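You operate a simulated robot arm through the tools that you are given. There is no shell and no other tool.

The job below is to be done with a simulated robot arm. You get a single attempt, and the scene is never put back.

JOB
Gauge and sort the two pins in the long bench's grey tray.
Fine: under 27.96 mm stand it in the red tray beside it, else in the pin rack; gauge slide back; leave the pins now in the rack alone.

The check looks at the end state, three seconds after you hand in, the way a careful person would. Anything else that was tipped, shoved, dropped, spilled or broken makes it a failure.

ROBOT AND FRAMES
A 7-joint arm with a two-finger parallel gripper, fixed in place. Base frame: the origin is on the floor under the middle of its stand, x ahead of it, y to its left, z up; the work surface is at about z = 880. Readings come in mm, degrees, newtons and seconds.
It reaches about 1112 mm from its shoulder. Its first joint turns from -166.0 to 166.0 degrees. Payload 3.43 kg.
Tool frame: the origin (TCP) lies between the finger pads and is the grasp point; the fingertips stand 34 mm ahead of it; z points along the fingers, y is the line along which they close. Largest opening 128 mm; finger width 24, thickness 12; the body of the gripper, 48 by 130 mm, starts 96 mm behind the TCP.
Orientation is told as [roll, pitch, yaw] about the base's x, y, z axes, in that order, counted from this pose: with the fingers straight down and closing along the base's y, the tool's x points along the base's -x, its y along +y and its z along -z.

CONTROLS
- The arm moves only by the tool apply_moves. Its argument "moves" is a list of rows, each a list of 6 numbers: the shift along the tool's x, y, z in units of 25 mm (1.0 is 25 mm), then the turn, a rotation vector about the tool's x, y, z in units of 8 degrees (1.0 is 8 degrees). In form: [[x, y, z, rx, ry, rz], ...]. A call has 1 to 20 rows; each row shifts and turns the commanded pose from where the row before left it, along the tool's axes as they then stand. "fingers" is the finger opening in mm, from 0 to 128, set as the call begins (left out, the last holds). A call with a number of a shift or a turn outside -1 to 1 is refused whole. Each row takes 0.2 s and may step no farther than 50 mm and 8.6 degrees from the row before; otherwise, or with a gripper value out of range, the whole call is refused. Where a pose cannot be reached the arm comes as near as it can. A force on the tool above 50 N (or 10 N above the force at the start of the call, whichever is more), or a blocked arm, ends the call early, and 0.2 s more pass. Each finger travels about 153 mm/s and halts on what it meets, pressing with about 38 N; the grip force reading is that of the motor and also rises with nothing between the fingers. The clock runs only during rows and for 0.2 s after the last one: add rows that do not move to give the fingers time. It gives the time, the measured TCP pose, the force on the tool (base axes), the opening and the grip force at its end, in the units of the frame above (readings bear some noise), with the torque about the TCP (base axes, N m) and any sound that the robot's microphone picked up.
- Cameras (640 x 400 px; columns grow to the right, rows downward): "scene" is fixed at [50.9, -649, 1495.2]; the picture's right is [0.72, -0.69, 0.00], its down [-0.32, -0.33, -0.89] and it looks along [0.61, 0.64, -0.46] (base axes); focal length 352 px, centre (320, 200). "wrist" rides on the gripper at [76, -11, -160] in the tool frame; the picture's right is [0.15, 0.99, 0.00], its down [-0.88, 0.13, -0.46] and it looks along [-0.45, 0.07, 0.89] (tool axes); focal length 234 px, centre (320, 200). There is no depth. A picture from a camera that has moved, and an enlarged one, comes with that camera's place and axes in the base frame and with its lens.
- capture(camera): a new picture of that camera. The clock stands still meanwhile.
- zoom(camera, box): a new picture of the part [left, top, right, bottom] of that camera's present view, enlarged. The clock stands still meanwhile.
- job_done(): hands the job in; it is judged then, once.

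Places have to be worked out from the pictures, the camera data and where the tool is seen. Open the gripper and draw the arm clear of the work before you hand the job in, unless the task says otherwise.

The tools are called after "Call:" as a command line: name --pt "numbers of a row" for each row, then --argument value for the rest, lists and objects as JSON in quotes. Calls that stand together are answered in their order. apply_moves: Moves the arm, as the interface text tells. Its arguments: {"type":"object","properties":{"moves":{"type":"array","items":{"type":"array","items":{"type":"number"}}},"fingers":{"type":"number"}},"required":["moves"]} The other tools are called the same way: capture (camera) takes a picture; zoom (camera, box) takes an enlarged picture of a part of a camera's view; job_done () hands the job in.

At the start:

```text
clock: 0.0
position: [649.2, -67.1, 1227.7]
orientation: [0.0, 0.1, 0.0]
ft_force: [0.8, -0.8, 0.2]
moment: [0.0, -0.03, 0.01]
gripper_width: 128.0
grasp_force: 0.1
```

scene: 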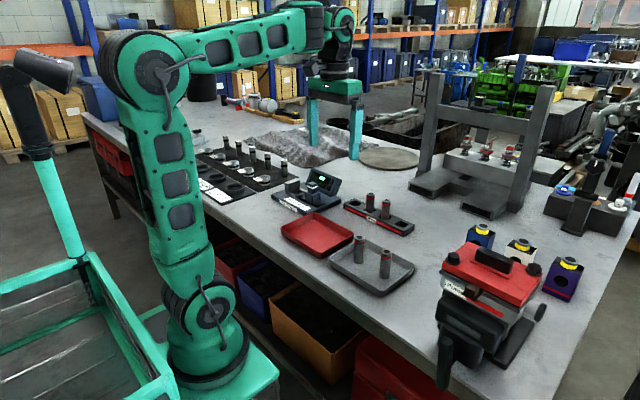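
wrist: 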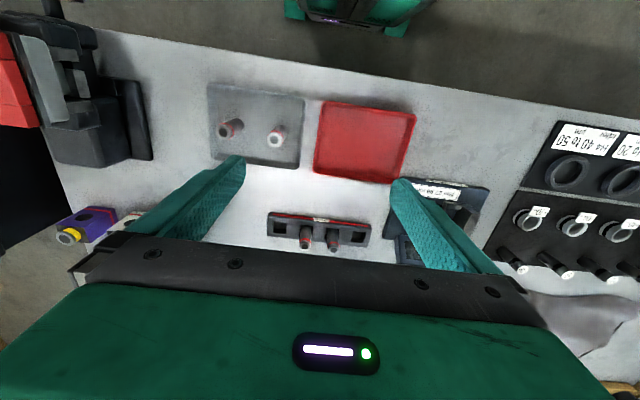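

I start by looking closer at the trays, the gauge, and the rack from both cameras.

Call:
zoom --camera "scene" --box '[270, 160, 430, 300]'

Call:
zoom --camera "wrist" --box '[200, 70, 420, 260]'

Call:
zoom --camera "wrist" --box '[370, 100, 640, 290]'

Call:
zoom --camera "scene" --box '[260, 160, 360, 220]'

```text
2.86 times, centred on (350, 230) of scene
camera zoom: at [50.9, -649.0, 1495.2], right [0.72, -0.69, 0.0], down [-0.32, -0.33, -0.89], along [0.61, 0.64, -0.46], focal length 1006 px, centre (234, 114)
```

zoom: 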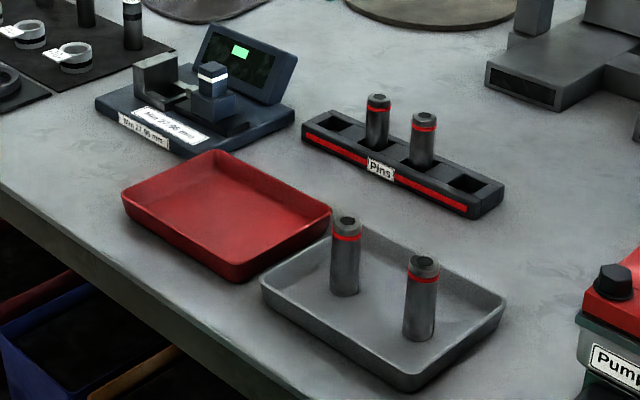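

```text
2.11 times, centred on (310, 165) of wrist
camera zoom: at [574.5, -78.5, 1388.0], right [-0.15, 0.99, 0.0], down [0.88, 0.13, 0.45], along [0.45, 0.07, -0.89], focal length 493 px, centre (341, 274)
```

zoom: 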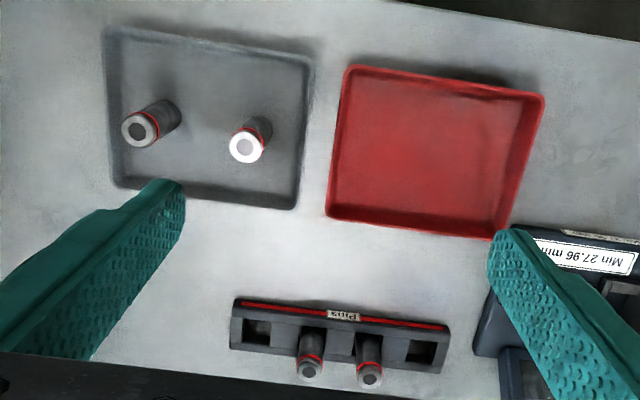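

```text
2.11 times, centred on (505, 195) of wrist
camera zoom: at [574.5, -78.5, 1388.0], right [-0.15, 0.99, 0.0], down [0.88, 0.13, 0.45], along [0.45, 0.07, -0.89], focal length 493 px, centre (-70, 210)
```

zoom: 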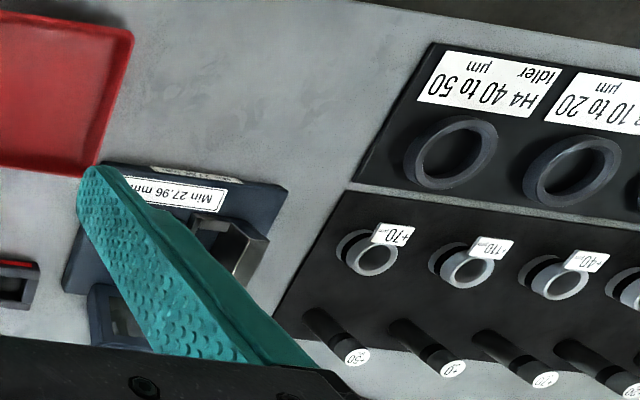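

```text
6.40 times, centred on (310, 190) of scene
camera zoom: at [50.9, -649.0, 1495.2], right [0.72, -0.69, 0.0], down [-0.32, -0.33, -0.89], along [0.61, 0.64, -0.46], focal length 2253 px, centre (384, 264)
```

zoom: 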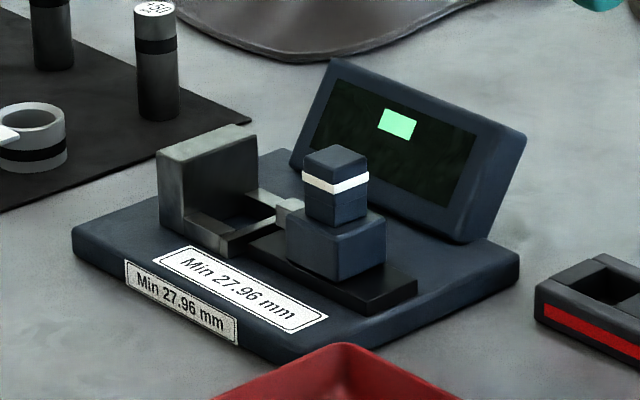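

The pins (about 28 mm across, 80 mm tall) stand near (682,-144) and (680,-233). The gauge sits near (840,200), and the rack's empty end slots are near (910,68) and (906,-130). I move the wrist camera over the gauge for a closer look.

Call:
apply_moves --pt "-0.24 0.944 0.312 0 0 0" --pt "-0.24 0.944 0.312 0 0 0" --pt "-0.24 0.944 0.312 0 0 0" --pt "-0.24 0.944 0.312 0 0 0" --pt "-0.24 0.944 0.312 0 0 0" --pt "-0.24 0.944 0.312 0 0 0" --pt "-0.24 0.944 0.312 0 0 0" --pt "-0.24 0.944 0.312 0 0 0" --pt "-0.24 0.944 0.312 0 0 0" --pt "-0.24 0.944 0.312 0 0 0" --pt "0 0 0 0 0 0"

Call:
capture --camera "wrist"

Call:
capture --camera "scene"

```text
clock: 2.4
position: [695.2, 169.3, 1159.6]
orientation: [0.0, -0.7, 0.1]
ft_force: [0.2, 0.2, 0.0]
moment: [-0.01, -0.03, 0.02]
gripper_width: 127.9
grasp_force: 0.1
```

```text
taken
camera wrist: at [617.9, 158.0, 1317.0], right [-0.15, 0.99, 0.0], down [0.88, 0.13, 0.47], along [0.46, 0.07, -0.88], focal length 234 px, centre (320, 200)
```

wrist: 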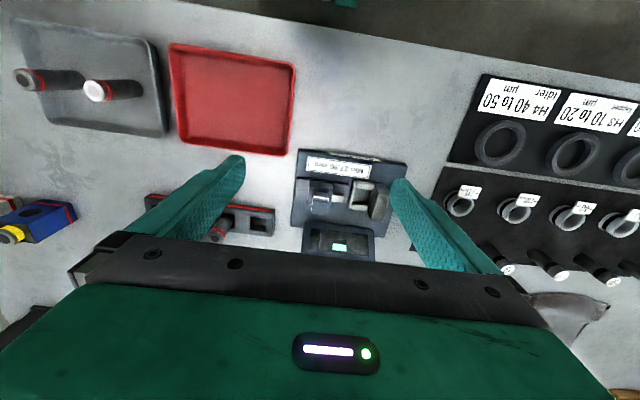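

```text
taken
```

scene: 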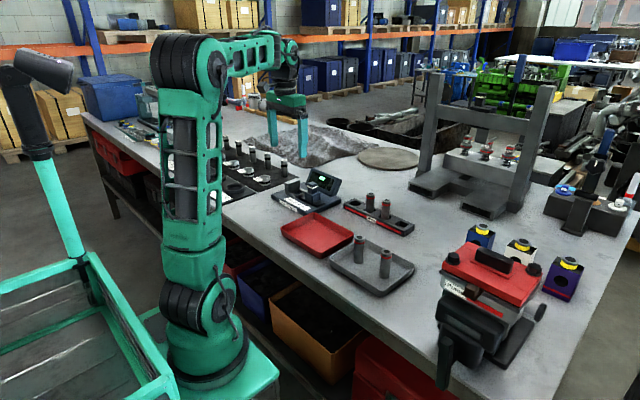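

The measured pose lags the commanded one (695 against 709), so I let the arm settle and zoom in on the gauge.

Call:
apply_moves --pt "0 0 0 0 0 0" --pt "0 0 0 0 0 0"

Call:
zoom --camera "wrist" --box '[280, 140, 420, 265]'

```text
clock: 3.0
position: [695.6, 169.5, 1158.8]
orientation: [0.0, -0.7, 0.0]
ft_force: [-0.2, -0.1, -0.7]
moment: [0.0, 0.02, -0.01]
gripper_width: 128.0
grasp_force: 0.1
```

```text
3.20 times, centred on (350, 202) of wrist
camera zoom: at [617.9, 157.6, 1317.2], right [-0.15, 0.99, 0.0], down [0.88, 0.13, 0.47], along [0.46, 0.07, -0.88], focal length 749 px, centre (224, 192)
```

zoom: 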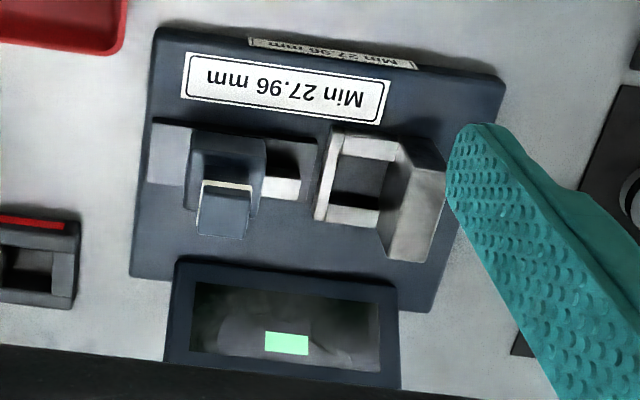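

The arm has settled about 14 mm short in x, so I'll correct from the measured pose. The gauge plate spans roughly x 738–908, y 138–345, top z≈898. The slide post top is near (810,186,976) and the pin nest near (815,272). I go closer for detail.

Call:
apply_moves --pt "-0.42 0.585 0.98 0 0 0" --pt "-0.42 0.585 0.98 0 0 0" --pt "-0.42 0.585 0.98 0 0 0" --pt "-0.42 0.585 0.98 0 0 0" --pt "0 0 0 0 0 0"

Call:
capture --camera "wrist"

Call:
zoom --camera "wrist" --box '[240, 120, 420, 250]'

```text
clock: 4.2
position: [739.2, 226.8, 1061.0]
orientation: [0.0, -0.7, -0.1]
ft_force: [-0.6, -0.6, -0.2]
moment: [-0.01, -0.01, -0.03]
gripper_width: 128.1
grasp_force: 0.1
```

```text
taken
camera wrist: at [661.5, 215.8, 1219.9], right [-0.15, 0.99, 0.0], down [0.88, 0.13, 0.47], along [0.46, 0.07, -0.88], focal length 234 px, centre (320, 200)
```

wrist: 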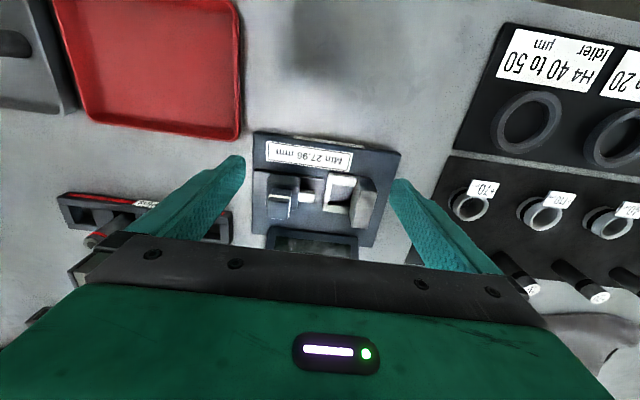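

```text
3.08 times, centred on (330, 185) of wrist
camera zoom: at [661.5, 215.8, 1219.9], right [-0.15, 0.99, 0.0], down [0.88, 0.13, 0.47], along [0.46, 0.07, -0.88], focal length 720 px, centre (289, 246)
```

zoom: 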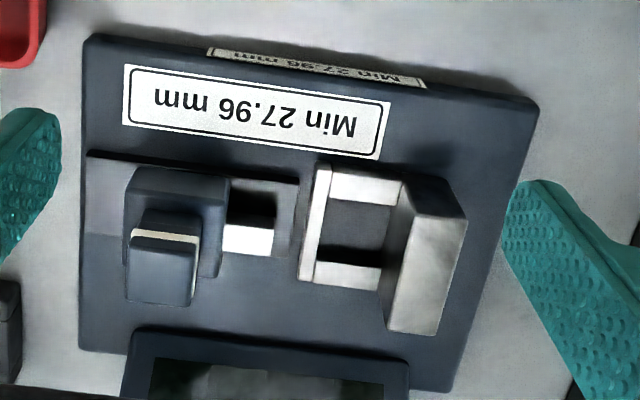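

I zoom in more on the gauge from the scene camera to see the nest, tip and screen.

Call:
zoom --camera "scene" --box '[275, 165, 345, 212]'

Call:
zoom --camera "scene" --box '[300, 165, 345, 195]'

Call:
zoom --camera "wrist" --box '[260, 155, 390, 225]'

Call:
zoom --camera "scene" --box '[325, 225, 425, 300]'

Call:
zoom --camera "scene" --box '[335, 180, 425, 245]'

```text
8.51 times, centred on (310, 188) of scene
camera zoom: at [50.9, -649.0, 1495.2], right [0.72, -0.69, 0.0], down [-0.32, -0.33, -0.89], along [0.61, 0.64, -0.46], focal length 2996 px, centre (405, 298)
```

zoom: 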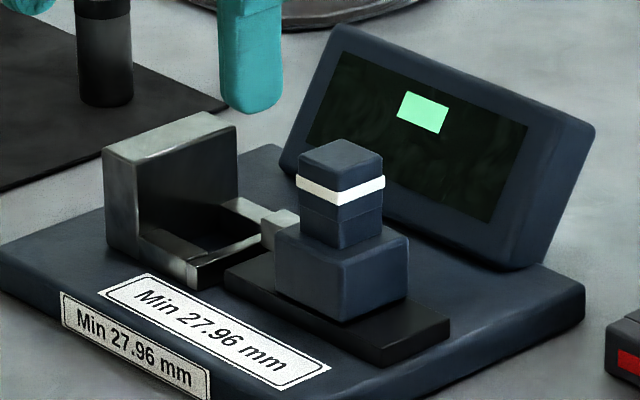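

```text
13.33 times, centred on (322, 180) of scene
camera zoom: at [50.9, -649.0, 1495.2], right [0.72, -0.69, 0.0], down [-0.32, -0.33, -0.89], along [0.61, 0.64, -0.46], focal length 4694 px, centre (287, 467)
```

zoom: 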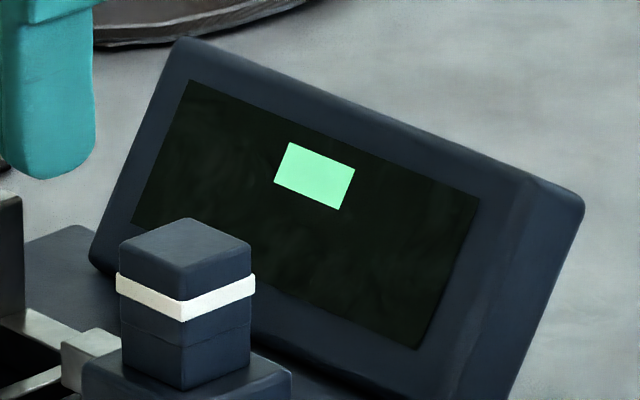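

```text
4.92 times, centred on (325, 190) of wrist
camera zoom: at [661.5, 215.8, 1219.9], right [-0.15, 0.99, 0.0], down [0.88, 0.13, 0.47], along [0.46, 0.07, -0.88], focal length 1153 px, centre (295, 249)
```

zoom: 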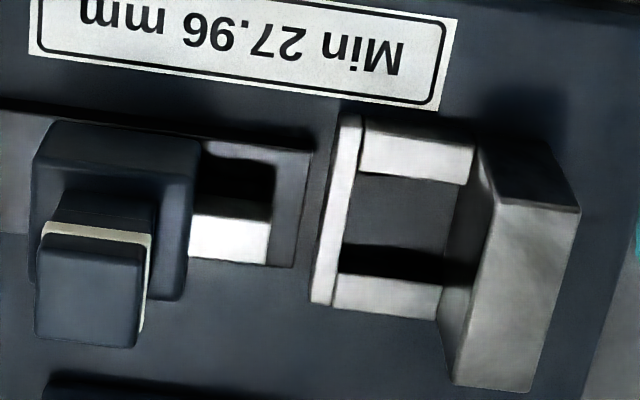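

```text
5.33 times, centred on (375, 262) of scene
camera zoom: at [50.9, -649.0, 1495.2], right [0.72, -0.69, 0.0], down [-0.32, -0.33, -0.89], along [0.61, 0.64, -0.46], focal length 1878 px, centre (27, -133)
```

zoom: 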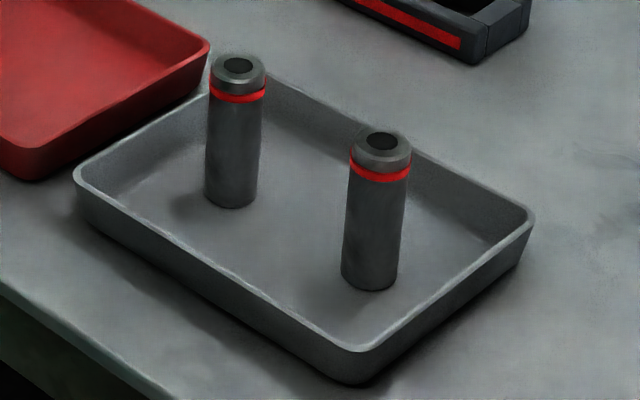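

```text
6.15 times, centred on (380, 212) of scene
camera zoom: at [50.9, -649.0, 1495.2], right [0.72, -0.69, 0.0], down [-0.32, -0.33, -0.89], along [0.61, 0.64, -0.46], focal length 2166 px, centre (-49, 123)
```

zoom: 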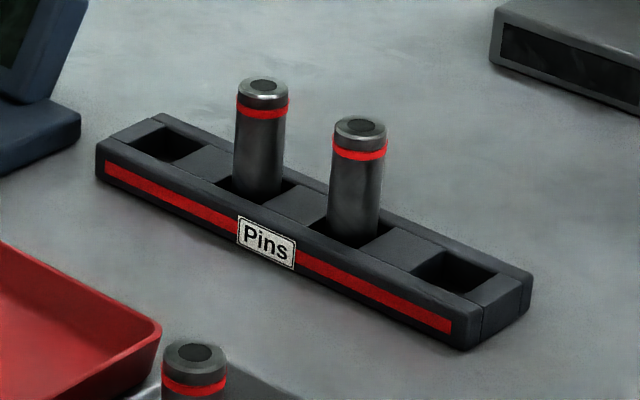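

From two views, pin A stands near (679,-145), pin B near (679,-235), both about 80 mm tall on a floor near z=884. The nest needs the fingers to close along x, because the anvil block is tall on its +y side. I move over the tray first, then turn the gripper by 90°.

Call:
apply_moves --pt "0.15 -0.93 -0.1 0 0 0" --pt "0.15 -0.93 -0.1 0 0 0" --pt "0.15 -0.93 -0.1 0 0 0" --pt "0.15 -0.93 -0.1 0 0 0" --pt "0.15 -0.93 -0.1 0 0 0" --pt "0.15 -0.93 -0.1 0 0 0" --pt "0.15 -0.93 -0.1 0 0 0" --pt "0.15 -0.93 -0.1 0 0 0" --pt "0.15 -0.93 -0.1 0 0 0" --pt "0.15 -0.93 -0.1 0 0 0" --pt "0.15 -0.93 -0.1 0 0 0" --pt "0.15 -0.93 -0.1 0 0 0" --pt "0.15 -0.93 -0.1 0 0 0" --pt "0.15 -0.93 -0.1 0 0 0" --pt "0.15 -0.93 -0.1 0 0 0" --pt "0.15 -0.93 -0.1 0 0 0" --pt "0 0 0 0 0 0"

Call:
apply_moves --pt "0 0 0 0 0 -1" --pt "0 0 0 0 0 -1" --pt "0 0 0 0 0 -1" --pt "0 0 0 0 0 -1" --pt "0 0 0 0 0 -1" --pt "0 0 0 0 0 -1" --pt "0 0 0 0 0 -1" --pt "0 0 0 0 0 -1" --pt "0 0 0 0 0 -1" --pt "0 0 0 0 0 -1" --pt "0 0 0 0 0 -1" --pt "0 0 0 0 0 -0.25" --pt "0 0 0 0 0 0"

Call:
capture --camera "wrist"

Call:
capture --camera "scene"

```text
clock: 7.8
position: [675.2, -144.5, 1100.8]
orientation: [0.0, -0.7, 0.0]
ft_force: [0.1, 0.4, 0.5]
moment: [0.01, -0.01, 0.01]
gripper_width: 128.1
grasp_force: 0.0
```

```text
clock: 10.6
position: [677.2, -143.8, 1100.9]
orientation: [-0.8, 0.0, 90.0]
ft_force: [-0.4, 0.7, -0.5]
moment: [-0.02, 0.02, 0.01]
gripper_width: 128.0
grasp_force: 0.0
```

```text
taken
camera wrist: at [687.0, -219.9, 1260.4], right [-0.99, -0.15, -0.01], down [-0.14, 0.88, 0.45], along [-0.06, 0.45, -0.89], focal length 234 px, centre (320, 200)
```

wrist: 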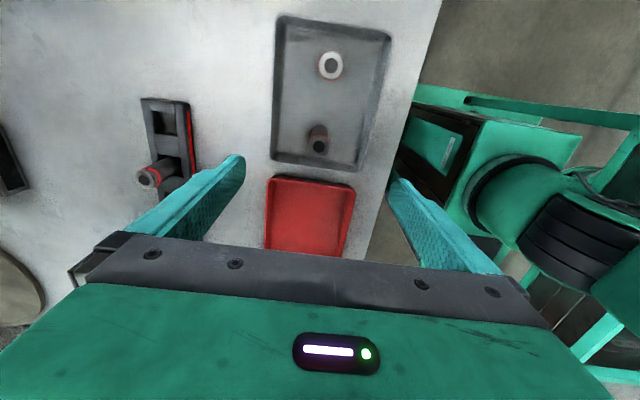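

```text
taken
```

scene: 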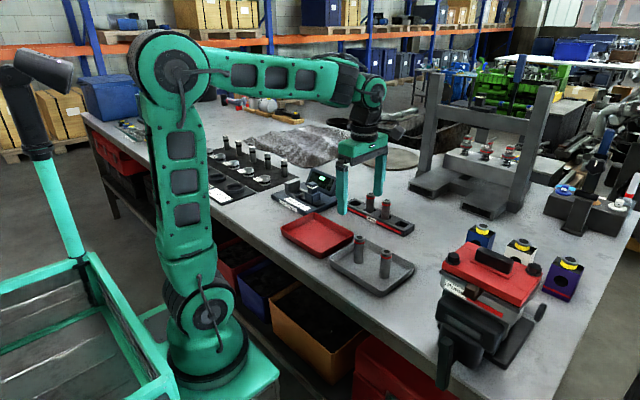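

I'm above pin A with the fingers closing along x. I zoom in to locate the pins precisely before going down.

Call:
zoom --camera "wrist" --box '[260, 20, 400, 170]'

Call:
zoom --camera "wrist" --box '[295, 110, 345, 165]'

```text
2.67 times, centred on (330, 95) of wrist
camera zoom: at [687.0, -219.9, 1260.4], right [-0.99, -0.15, -0.01], down [-0.14, 0.88, 0.45], along [-0.06, 0.45, -0.89], focal length 624 px, centre (293, 480)
```

zoom: 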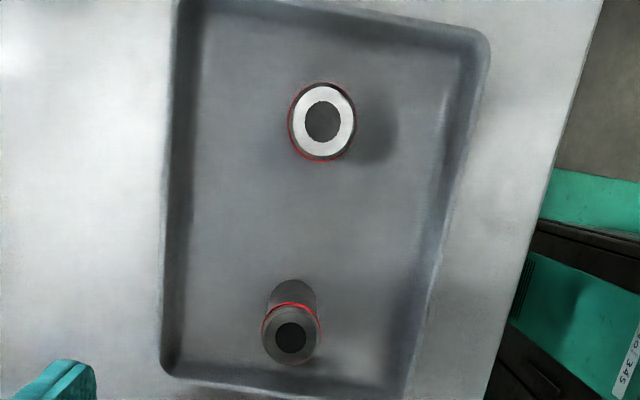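

```text
7.27 times, centred on (320, 138) of wrist
camera zoom: at [687.0, -219.9, 1260.4], right [-0.99, -0.15, -0.01], down [-0.14, 0.88, 0.45], along [-0.06, 0.45, -0.89], focal length 1703 px, centre (320, 654)
```

zoom: 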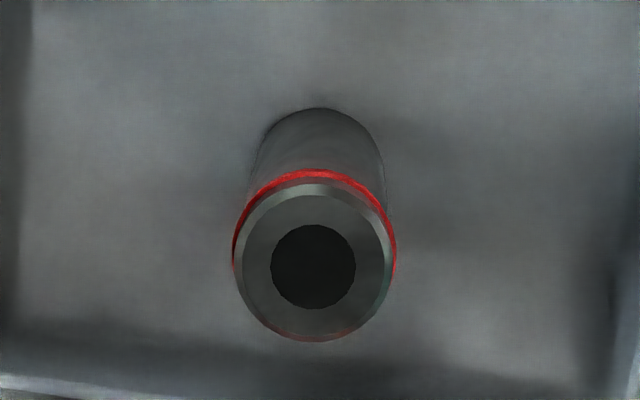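

Pin A's top centre works out at (679.8,-145.0, ~964). I correct the 0.8° tilt, centre on it, narrow the fingers to 60 mm and descend partway.

Call:
apply_moves --fingers 60 --pt "0.05 -0.1 0 0 -0.1 0" --pt "0 0 0.9 0 0 0" --pt "0 0 0.9 0 0 0" --pt "0 0 0.9 0 0 0" --pt "0 0 0 0 0 0" --pt "0 0 0 0 0 0"

Call:
capture --camera "wrist"

Call:
zoom --camera "scene" --box '[310, 170, 430, 290]'

```text
clock: 12.0
position: [679.9, -144.0, 1032.6]
orientation: [-0.7, -0.8, 90.0]
ft_force: [-0.5, -0.2, 0.2]
moment: [-0.01, 0.04, 0.01]
gripper_width: 60.0
grasp_force: 0.0
```

```text
taken
camera wrist: at [690.1, -222.0, 1191.5], right [-0.99, -0.15, -0.01], down [-0.14, 0.87, 0.47], along [-0.06, 0.46, -0.88], focal length 234 px, centre (320, 200)
```

wrist: 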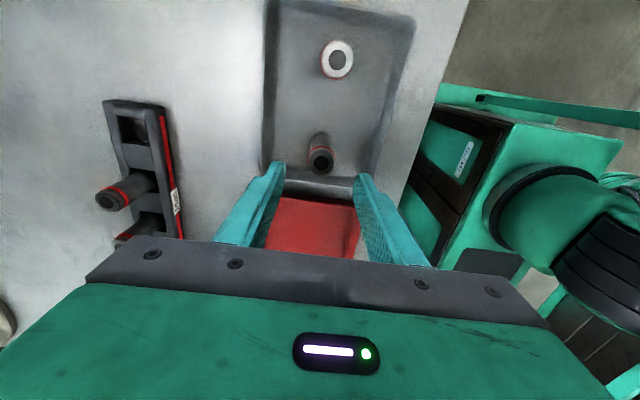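

```text
3.33 times, centred on (370, 230) of scene
camera zoom: at [50.9, -649.0, 1495.2], right [0.72, -0.69, 0.0], down [-0.32, -0.33, -0.89], along [0.61, 0.64, -0.46], focal length 1174 px, centre (153, 100)
```

zoom: 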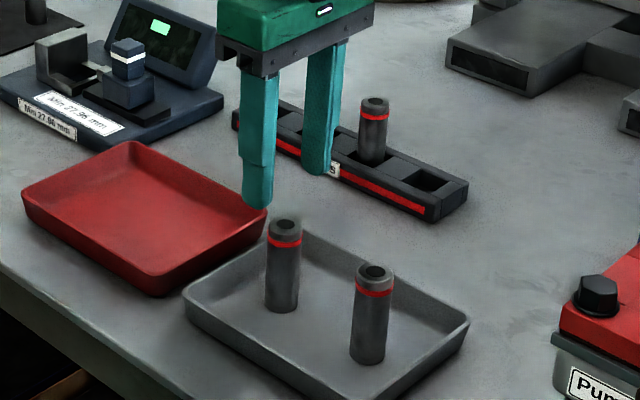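

The tilt fix went onto the wrong axis; the readings say I need tool ry +0.1 and rx −0.09. I apply that, centre, and descend to grasp height (TCP z≈952).

Call:
apply_moves --pt "0.04 0 0 -0.09 0.1 0" --pt "0 0 0.8 0 0 0" --pt "0 0 0.8 0 0 0" --pt "0 0 0.8 0 0 0" --pt "0 0 0 0 0 0" --pt "0 0 0 0 0 0"

Call:
capture --camera "wrist"

Call:
zoom --camera "scene" --box '[310, 200, 430, 290]'

```text
clock: 13.4
position: [680.2, -144.1, 973.4]
orientation: [0.1, 0.0, 90.0]
ft_force: [0.4, -0.2, -0.3]
moment: [-0.02, -0.01, -0.01]
gripper_width: 59.9
grasp_force: 0.0
```

```text
taken
camera wrist: at [691.8, -220.7, 1132.7], right [-0.99, -0.15, 0.0], down [-0.13, 0.88, 0.46], along [-0.07, 0.45, -0.89], focal length 234 px, centre (320, 200)
```

wrist: 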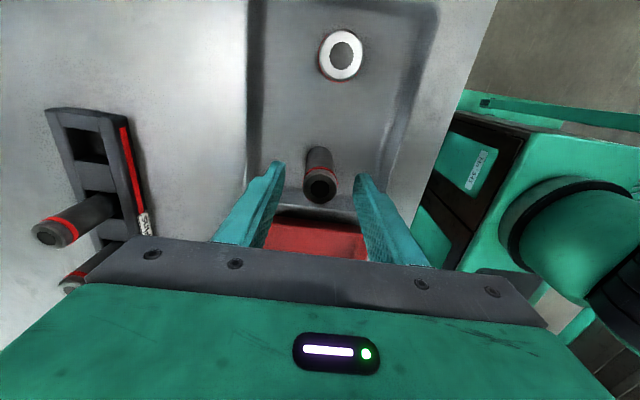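

```text
4.44 times, centred on (370, 245) of scene
camera zoom: at [50.9, -649.0, 1495.2], right [0.72, -0.69, 0.0], down [-0.32, -0.33, -0.89], along [0.61, 0.64, -0.46], focal length 1565 px, centre (98, 0)
```

zoom: 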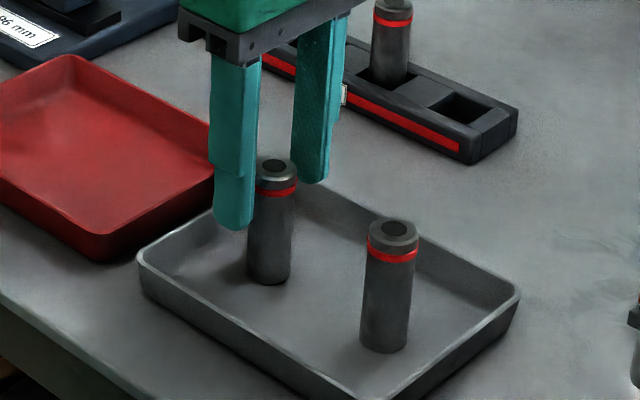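

The pin is midway between the fingers in both views. I descend the last 21 mm and close on it.

Call:
apply_moves --pt "0.03 0.01 0.43 0 0 0" --pt "0 0 0.43 0 0 0" --pt "0 0 0 0 0 0"

Call:
apply_moves --fingers 20 --pt "0 0 0 0 0 0" --pt "0 0 0 0 0 0" --pt "0 0 0 0 0 0"

Call:
zoom --camera "scene" --box '[310, 200, 430, 290]'

```text
clock: 14.2
position: [679.2, -145.4, 951.0]
orientation: [0.2, -0.1, 90.0]
ft_force: [-0.4, 0.4, 0.1]
moment: [-0.03, 0.04, -0.03]
gripper_width: 60.0
grasp_force: 0.0
```

```text
clock: 15.0
position: [679.1, -145.8, 951.7]
orientation: [0.1, -0.1, 90.0]
ft_force: [1.1, 0.6, 0.3]
moment: [-0.01, -0.08, 0.01]
gripper_width: 27.1
grasp_force: 37.6
```

```text
4.44 times, centred on (370, 245) of scene
camera zoom: at [50.9, -649.0, 1495.2], right [0.72, -0.69, 0.0], down [-0.32, -0.33, -0.89], along [0.61, 0.64, -0.46], focal length 1565 px, centre (98, 0)
```

zoom: 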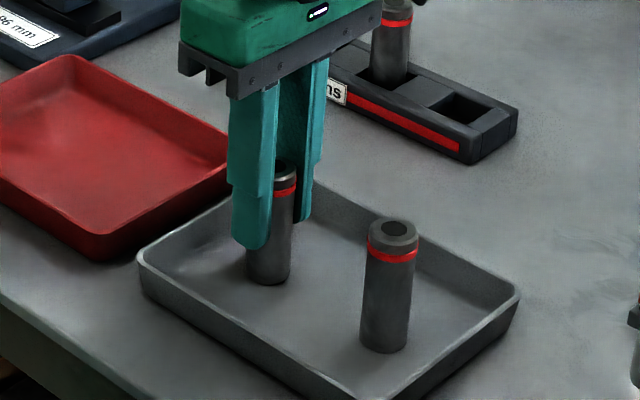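

The grip is firm (27.1 mm, 37.6 N). I lift the pin about 125 mm and check it came up straight.

Call:
apply_moves --pt "0 0 -0.4 0 0 0" --pt "0 0 -0.8 0 0 0" --pt "0 0 -0.95 0 0 0" --pt "0 0 -0.95 0 0 0" --pt "0 0 -0.95 0 0 0" --pt "0 0 -0.95 0 0 0" --pt "0 0 0 0 0 0"

Call:
capture --camera "wrist"

Call:
capture --camera "scene"

```text
clock: 16.6
position: [680.0, -145.6, 1077.1]
orientation: [0.0, 0.1, 90.0]
ft_force: [-0.2, -0.4, -1.3]
moment: [0.02, -0.03, 0.02]
gripper_width: 26.9
grasp_force: 37.8
```

```text
taken
camera wrist: at [691.6, -221.7, 1236.3], right [-0.99, -0.15, 0.0], down [-0.13, 0.88, 0.46], along [-0.07, 0.45, -0.89], focal length 234 px, centre (320, 200)
```

wrist: 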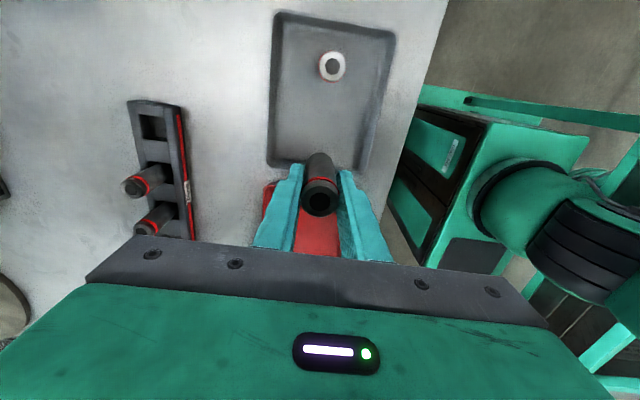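

```text
taken
```

scene: 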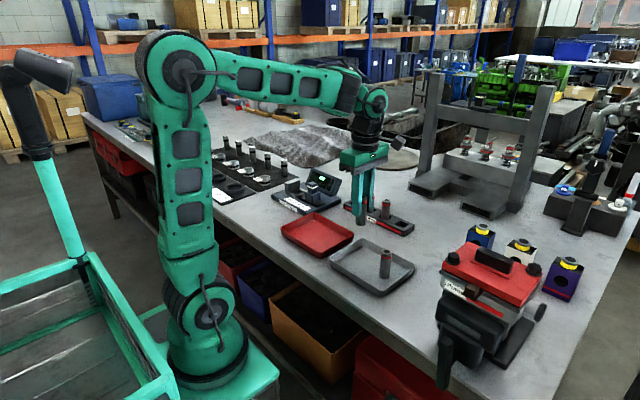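

The pin is held upright. I carry it at z≈1077 to above the gauge nest, estimated at (812, 271.5).

Call:
apply_moves --pt "-0.927 -0.2933 0 0 0 0" --pt "-0.927 -0.2933 0 0 0 0" --pt "-0.927 -0.2933 0 0 0 0" --pt "-0.927 -0.2933 0 0 0 0" --pt "-0.927 -0.2933 0 0 0 0" --pt "-0.927 -0.2933 0 0 0 0" --pt "-0.927 -0.2933 0 0 0 0" --pt "-0.927 -0.2933 0 0 0 0" --pt "-0.927 -0.2933 0 0 0 0" --pt "-0.927 -0.2933 0 0 0 0" --pt "-0.927 -0.2933 0 0 0 0" --pt "-0.927 -0.2933 0 0 0 0" --pt "-0.927 -0.2933 0 0 0 0" --pt "-0.927 -0.2933 0 0 0 0" --pt "-0.927 -0.2933 0 0 0 0" --pt "-0.927 -0.2933 0 0 0 0" --pt "-0.927 -0.2933 0 0 0 0" --pt "-0.927 -0.2933 0 0 0 0" --pt "0 0 0 0 0 0" --pt "0 0 0 0 0 0"

Call:
capture --camera "wrist"

Call:
zoom --camera "scene" --box '[265, 120, 365, 220]'

```text
clock: 20.8
position: [810.4, 272.5, 1076.0]
orientation: [0.1, 0.1, 89.9]
ft_force: [-0.2, -0.5, -2.5]
moment: [-0.01, -0.04, -0.04]
gripper_width: 26.8
grasp_force: 37.9
```

```text
taken
camera wrist: at [823.5, 195.8, 1236.3], right [-0.99, -0.15, 0.0], down [-0.13, 0.88, 0.46], along [-0.07, 0.45, -0.89], focal length 234 px, centre (320, 200)
```

wrist: 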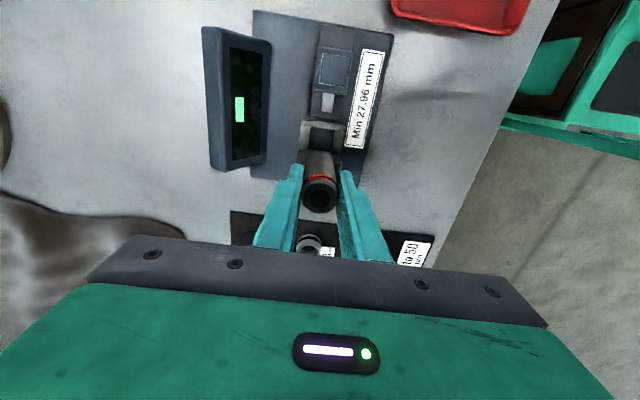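

```text
4.00 times, centred on (315, 170) of scene
camera zoom: at [50.9, -649.0, 1495.2], right [0.72, -0.69, 0.0], down [-0.32, -0.33, -0.89], along [0.61, 0.64, -0.46], focal length 1408 px, centre (340, 320)
```

zoom: 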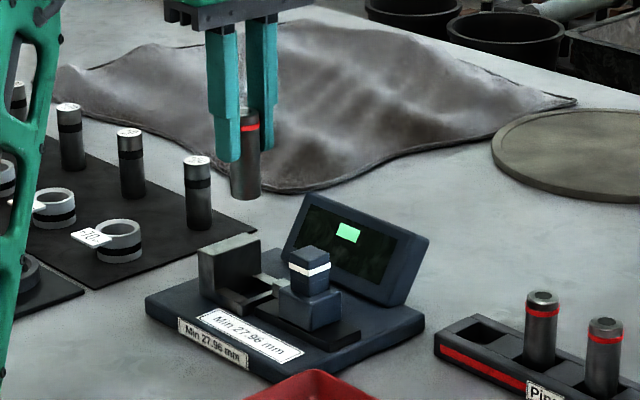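

I zoom on the nest from here to refine its position relative to the pin.

Call:
zoom --camera "wrist" --box '[270, 20, 400, 180]'

Call:
zoom --camera "wrist" --box '[280, 100, 360, 160]'

```text
2.50 times, centred on (335, 100) of wrist
camera zoom: at [823.5, 195.8, 1236.3], right [-0.99, -0.15, 0.0], down [-0.13, 0.88, 0.46], along [-0.07, 0.45, -0.89], focal length 585 px, centre (282, 450)
```

zoom: 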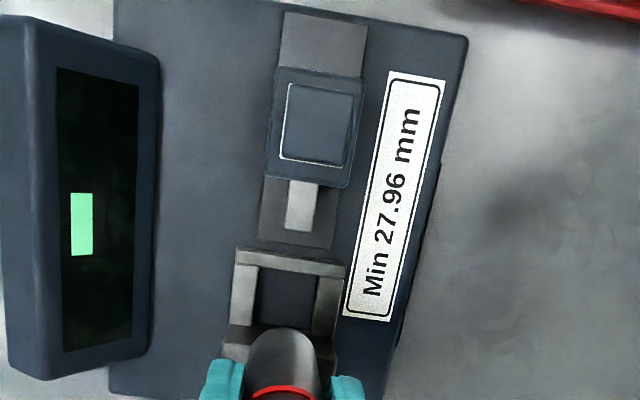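

```text
6.67 times, centred on (320, 130) of wrist
camera zoom: at [823.5, 195.8, 1236.3], right [-0.99, -0.15, 0.0], down [-0.13, 0.88, 0.46], along [-0.07, 0.45, -0.89], focal length 1561 px, centre (320, 667)
```

zoom: 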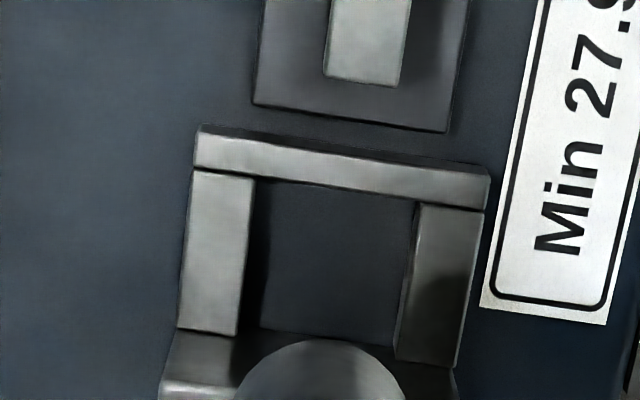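

The nest opening spans about x 794–828, y 253–287, so its centre is about (811, 270.5). I shift slightly and lower the pin to just above the nest bars, then check again.

Call:
apply_moves --pt "0.072 -0.024 0 0 0 0" --pt "0 0 0.85 0 0 0" --pt "0 0 0.85 0 0 0" --pt "0 0 0.85 0 0 0" --pt "0 0 0.75 0 0 0" --pt "0 0 0 0 0 0" --pt "0 0 0 0 0 0"

Call:
zoom --camera "wrist" --box '[250, 90, 390, 240]'

Call:
zoom --camera "scene" --box '[270, 150, 345, 210]'

```text
clock: 22.4
position: [813.1, 267.7, 994.1]
orientation: [0.2, 0.0, 89.9]
ft_force: [-0.5, -0.7, -2.6]
moment: [0.01, 0.01, 0.03]
gripper_width: 27.0
grasp_force: 38.0
```

```text
2.67 times, centred on (320, 165) of wrist
camera zoom: at [824.4, 193.1, 1153.9], right [-0.99, -0.15, 0.0], down [-0.13, 0.88, 0.46], along [-0.07, 0.45, -0.89], focal length 624 px, centre (320, 293)
```

zoom: 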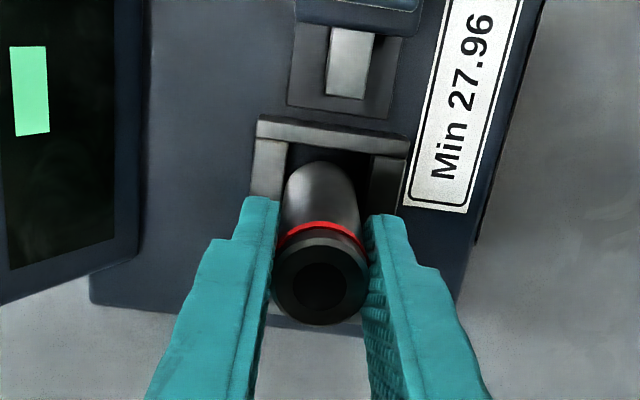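

```text
6.67 times, centred on (308, 180) of scene
camera zoom: at [50.9, -649.0, 1495.2], right [0.72, -0.69, 0.0], down [-0.32, -0.33, -0.89], along [0.61, 0.64, -0.46], focal length 2347 px, centre (403, 333)
```

zoom: 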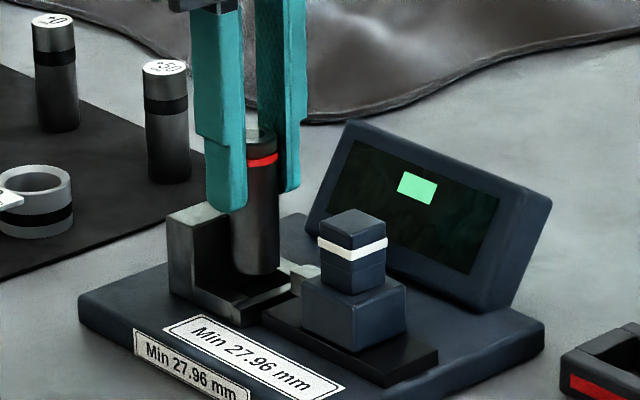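

Readings vary by a millimetre or two, so I check visually. The pin bottom is about 15–20 mm above the nest bars; I zoom in tightly to compare pin and pocket directly.

Call:
zoom --camera "wrist" --box '[290, 125, 350, 180]'

Call:
zoom --camera "scene" --box '[285, 170, 325, 202]'

```text
7.27 times, centred on (320, 152) of wrist
camera zoom: at [824.4, 193.1, 1153.9], right [-0.99, -0.15, 0.0], down [-0.13, 0.88, 0.46], along [-0.07, 0.45, -0.89], focal length 1703 px, centre (320, 546)
```

zoom: 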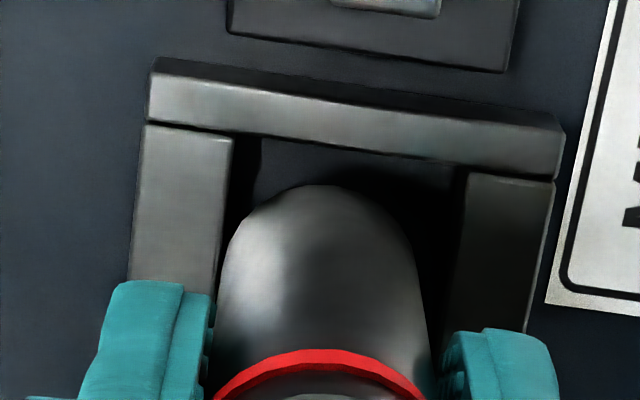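

```text
12.50 times, centred on (305, 186) of scene
camera zoom: at [50.9, -649.0, 1495.2], right [0.72, -0.69, 0.0], down [-0.32, -0.33, -0.89], along [0.61, 0.64, -0.46], focal length 4401 px, centre (508, 375)
```

zoom: 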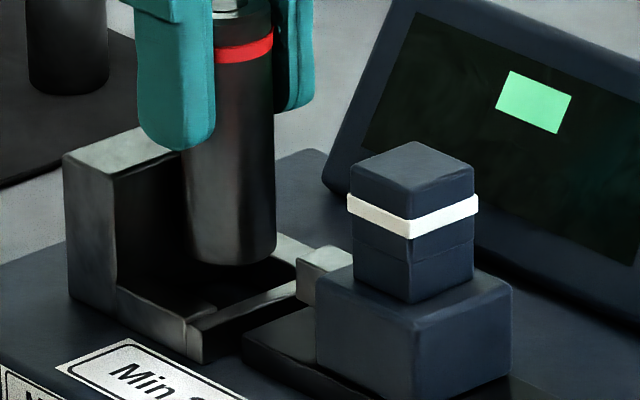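

The wrist view puts the nest centre about 2.7 mm to −x and 2.5 mm to +y of the pin. I cross-check with a tighter scene zoom before shifting.

Call:
zoom --camera "scene" --box '[287, 180, 312, 202]'

Call:
apply_moves --pt "-0.1 0.108 0 0 0 0" --pt "0 0 0 0 0 0" --pt "0 0 0 0 0 0"

Call:
zoom --camera "wrist" --box '[290, 125, 350, 180]'

Call:
zoom --camera "scene" --box '[287, 180, 312, 202]'

```text
16.00 times, centred on (300, 191) of scene
camera zoom: at [50.9, -649.0, 1495.2], right [0.72, -0.69, 0.0], down [-0.32, -0.33, -0.89], along [0.61, 0.64, -0.46], focal length 5633 px, centre (648, 344)
```

zoom: 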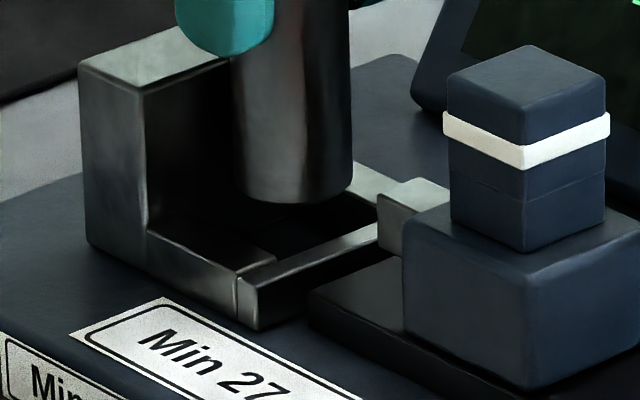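

```text
clock: 23.2
position: [810.0, 272.4, 994.7]
orientation: [0.0, 0.0, 89.8]
ft_force: [0.0, -3.5, -1.6]
moment: [-0.12, 0.08, 0.02]
gripper_width: 27.0
grasp_force: 37.7
```

```text
7.27 times, centred on (320, 152) of wrist
camera zoom: at [821.6, 195.5, 1154.2], right [-0.99, -0.15, 0.0], down [-0.13, 0.88, 0.46], along [-0.07, 0.45, -0.89], focal length 1703 px, centre (320, 546)
```

zoom: 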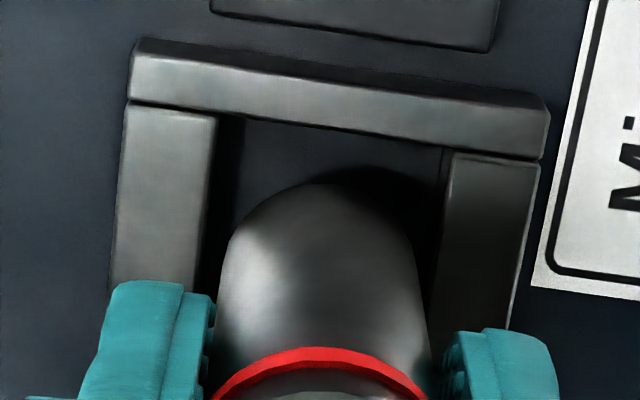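

```text
16.00 times, centred on (300, 191) of scene
camera zoom: at [50.9, -649.0, 1495.2], right [0.72, -0.69, 0.0], down [-0.32, -0.33, -0.89], along [0.61, 0.64, -0.46], focal length 5633 px, centre (648, 344)
```

zoom: 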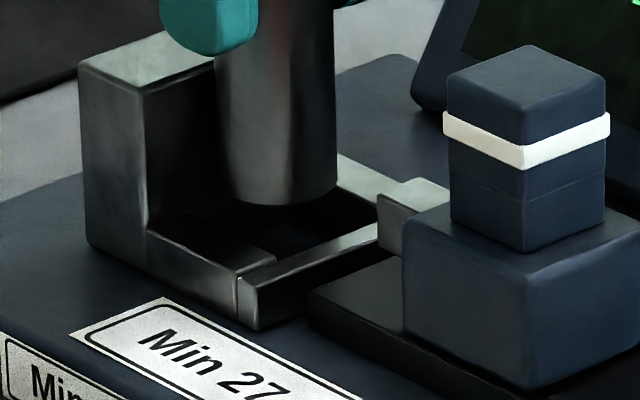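

The force reading (−3.5 N in y, with a matching torque) suggests the pin is just touching the anvil face. I back off 2 mm in −y, nudge +0.5 mm in x and read again.

Call:
apply_moves --pt "0.08 -0.02 0 0 0 0" --pt "0 0 0 0 0 0" --pt "0 0 0 0 0 0"

Call:
zoom --camera "wrist" --box '[290, 125, 350, 180]'

Call:
zoom --camera "scene" --box '[287, 180, 312, 202]'

```text
clock: 24.0
position: [809.2, 269.0, 994.1]
orientation: [0.1, -0.1, 90.0]
ft_force: [0.2, -0.4, -2.3]
moment: [0.0, -0.02, -0.02]
gripper_width: 26.9
grasp_force: 37.7
```

```text
7.27 times, centred on (320, 152) of wrist
camera zoom: at [822.2, 193.9, 1154.1], right [-0.99, -0.15, 0.0], down [-0.13, 0.88, 0.46], along [-0.07, 0.45, -0.89], focal length 1703 px, centre (320, 546)
```

zoom: 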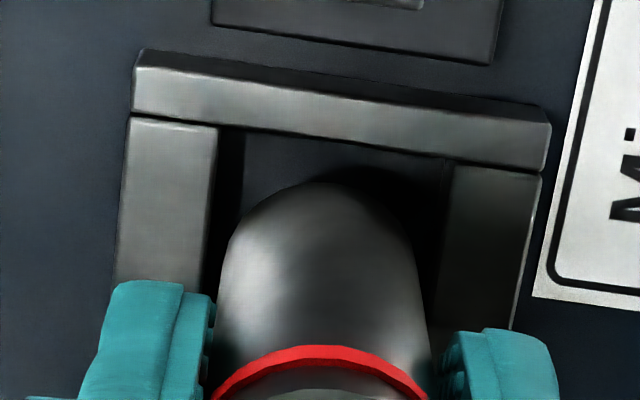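

```text
16.00 times, centred on (300, 191) of scene
camera zoom: at [50.9, -649.0, 1495.2], right [0.72, -0.69, 0.0], down [-0.32, -0.33, -0.89], along [0.61, 0.64, -0.46], focal length 5633 px, centre (648, 344)
```

zoom: 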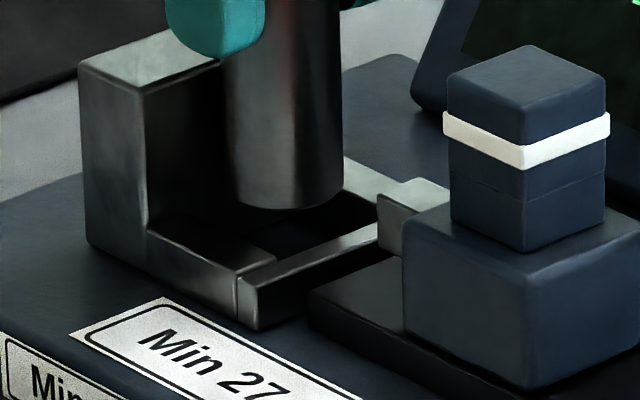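

The force is clear and the pin is centred in the pocket (about 2 mm free each way in y, 3 mm in x). I lower 18 mm, watching the force.

Call:
apply_moves --pt "0 0 0.24 0 0 0" --pt "0 0 0.24 0 0 0" --pt "0 0 0.24 0 0 0" --pt "0 0 0 0 0 0"

Call:
zoom --camera "scene" --box '[287, 180, 312, 202]'

```text
clock: 25.0
position: [810.4, 270.7, 976.8]
orientation: [0.0, 0.1, 90.0]
ft_force: [-0.7, -0.2, -0.1]
moment: [0.04, 0.03, 0.02]
gripper_width: 27.1
grasp_force: 38.5
```

```text
16.00 times, centred on (300, 191) of scene
camera zoom: at [50.9, -649.0, 1495.2], right [0.72, -0.69, 0.0], down [-0.32, -0.33, -0.89], along [0.61, 0.64, -0.46], focal length 5633 px, centre (648, 344)
```

zoom: 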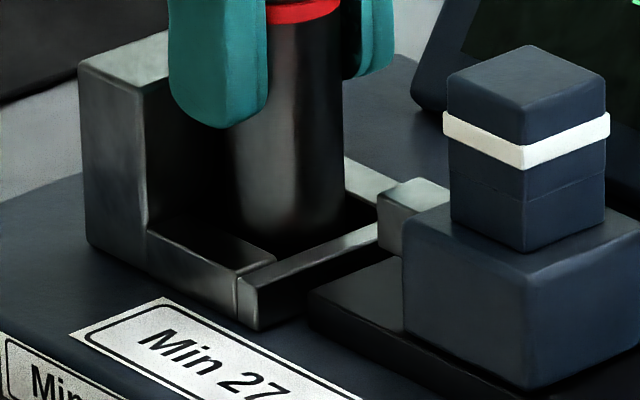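

The weight reading changed from about −2.3 N to about −0.1 N, maybe early contact or just noise. I lower in 1.5 mm steps and read again.

Call:
apply_moves --pt "0 0 0.06 0 0 0" --pt "0 0 0 0 0 0"

Call:
apply_moves --pt "0 0 0.06 0 0 0" --pt "0 0 0 0 0 0"

```text
clock: 25.6
position: [810.2, 269.7, 975.5]
orientation: [-0.1, 0.0, 89.9]
ft_force: [2.5, -1.2, 11.6]
moment: [-0.15, -0.26, 0.03]
gripper_width: 27.1
grasp_force: 38.0
```

```text
clock: 26.2
position: [810.3, 269.8, 975.5]
orientation: [-0.2, 0.0, 90.0]
ft_force: [2.5, 0.6, 27.0]
moment: [0.09, 0.23, 0.01]
gripper_width: 27.1
grasp_force: 38.0
```

Contact came at TCP z≈975.5, earlier than expected. I look closely to see whether the pin sits on the pocket floor or on a bar.

Call:
zoom --camera "wrist" --box '[290, 125, 350, 180]'

Call:
zoom --camera "scene" --box '[289, 176, 309, 196]'

```text
7.27 times, centred on (320, 152) of wrist
camera zoom: at [821.8, 193.7, 1134.7], right [-0.99, -0.15, 0.0], down [-0.13, 0.88, 0.46], along [-0.06, 0.45, -0.89], focal length 1703 px, centre (320, 546)
```

zoom: 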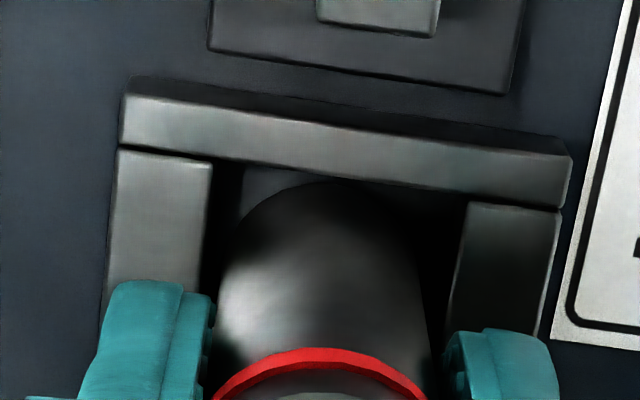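

```text
16.00 times, centred on (299, 186) of scene
camera zoom: at [50.9, -649.0, 1495.2], right [0.72, -0.69, 0.0], down [-0.32, -0.33, -0.89], along [0.61, 0.64, -0.46], focal length 5633 px, centre (656, 424)
```

zoom: 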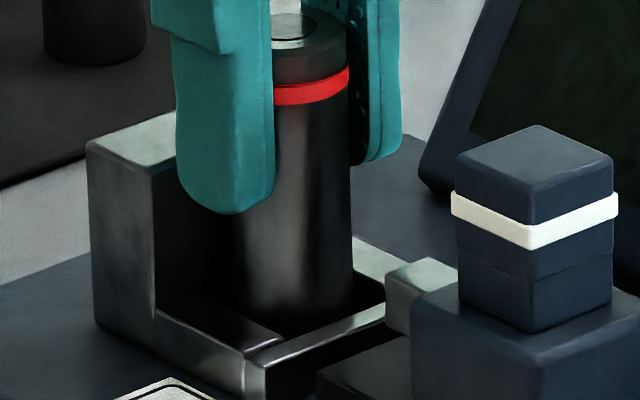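

I can't tell yet whether the pin's bottom edge is above or inside the nest, so I zoom further into that area.

Call:
zoom --camera "scene" --box '[294, 188, 306, 199]'

Call:
zoom --camera "wrist" --box '[305, 138, 340, 162]'

```text
16.00 times, centred on (300, 194) of scene
camera zoom: at [50.9, -649.0, 1495.2], right [0.72, -0.69, 0.0], down [-0.32, -0.33, -0.89], along [0.61, 0.64, -0.46], focal length 5633 px, centre (640, 304)
```

zoom: 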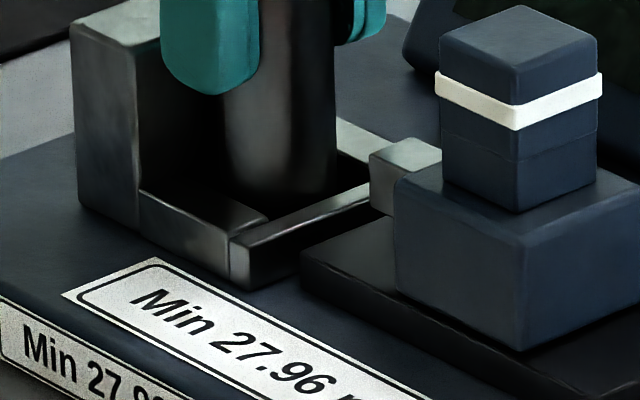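

```text
16.00 times, centred on (322, 150) of wrist
camera zoom: at [821.8, 193.7, 1134.7], right [-0.99, -0.15, 0.0], down [-0.13, 0.88, 0.46], along [-0.06, 0.45, -0.89], focal length 3747 px, centre (280, 1000)
```

zoom: 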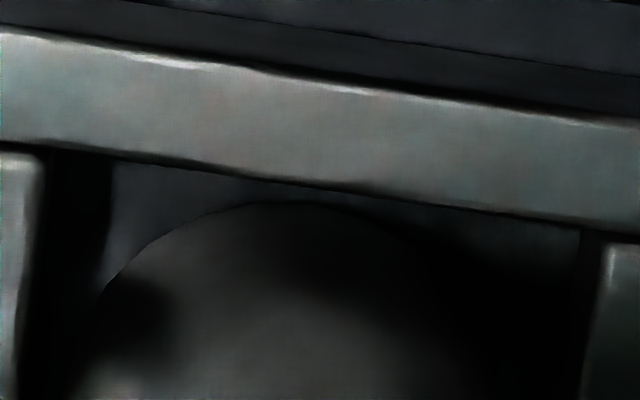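

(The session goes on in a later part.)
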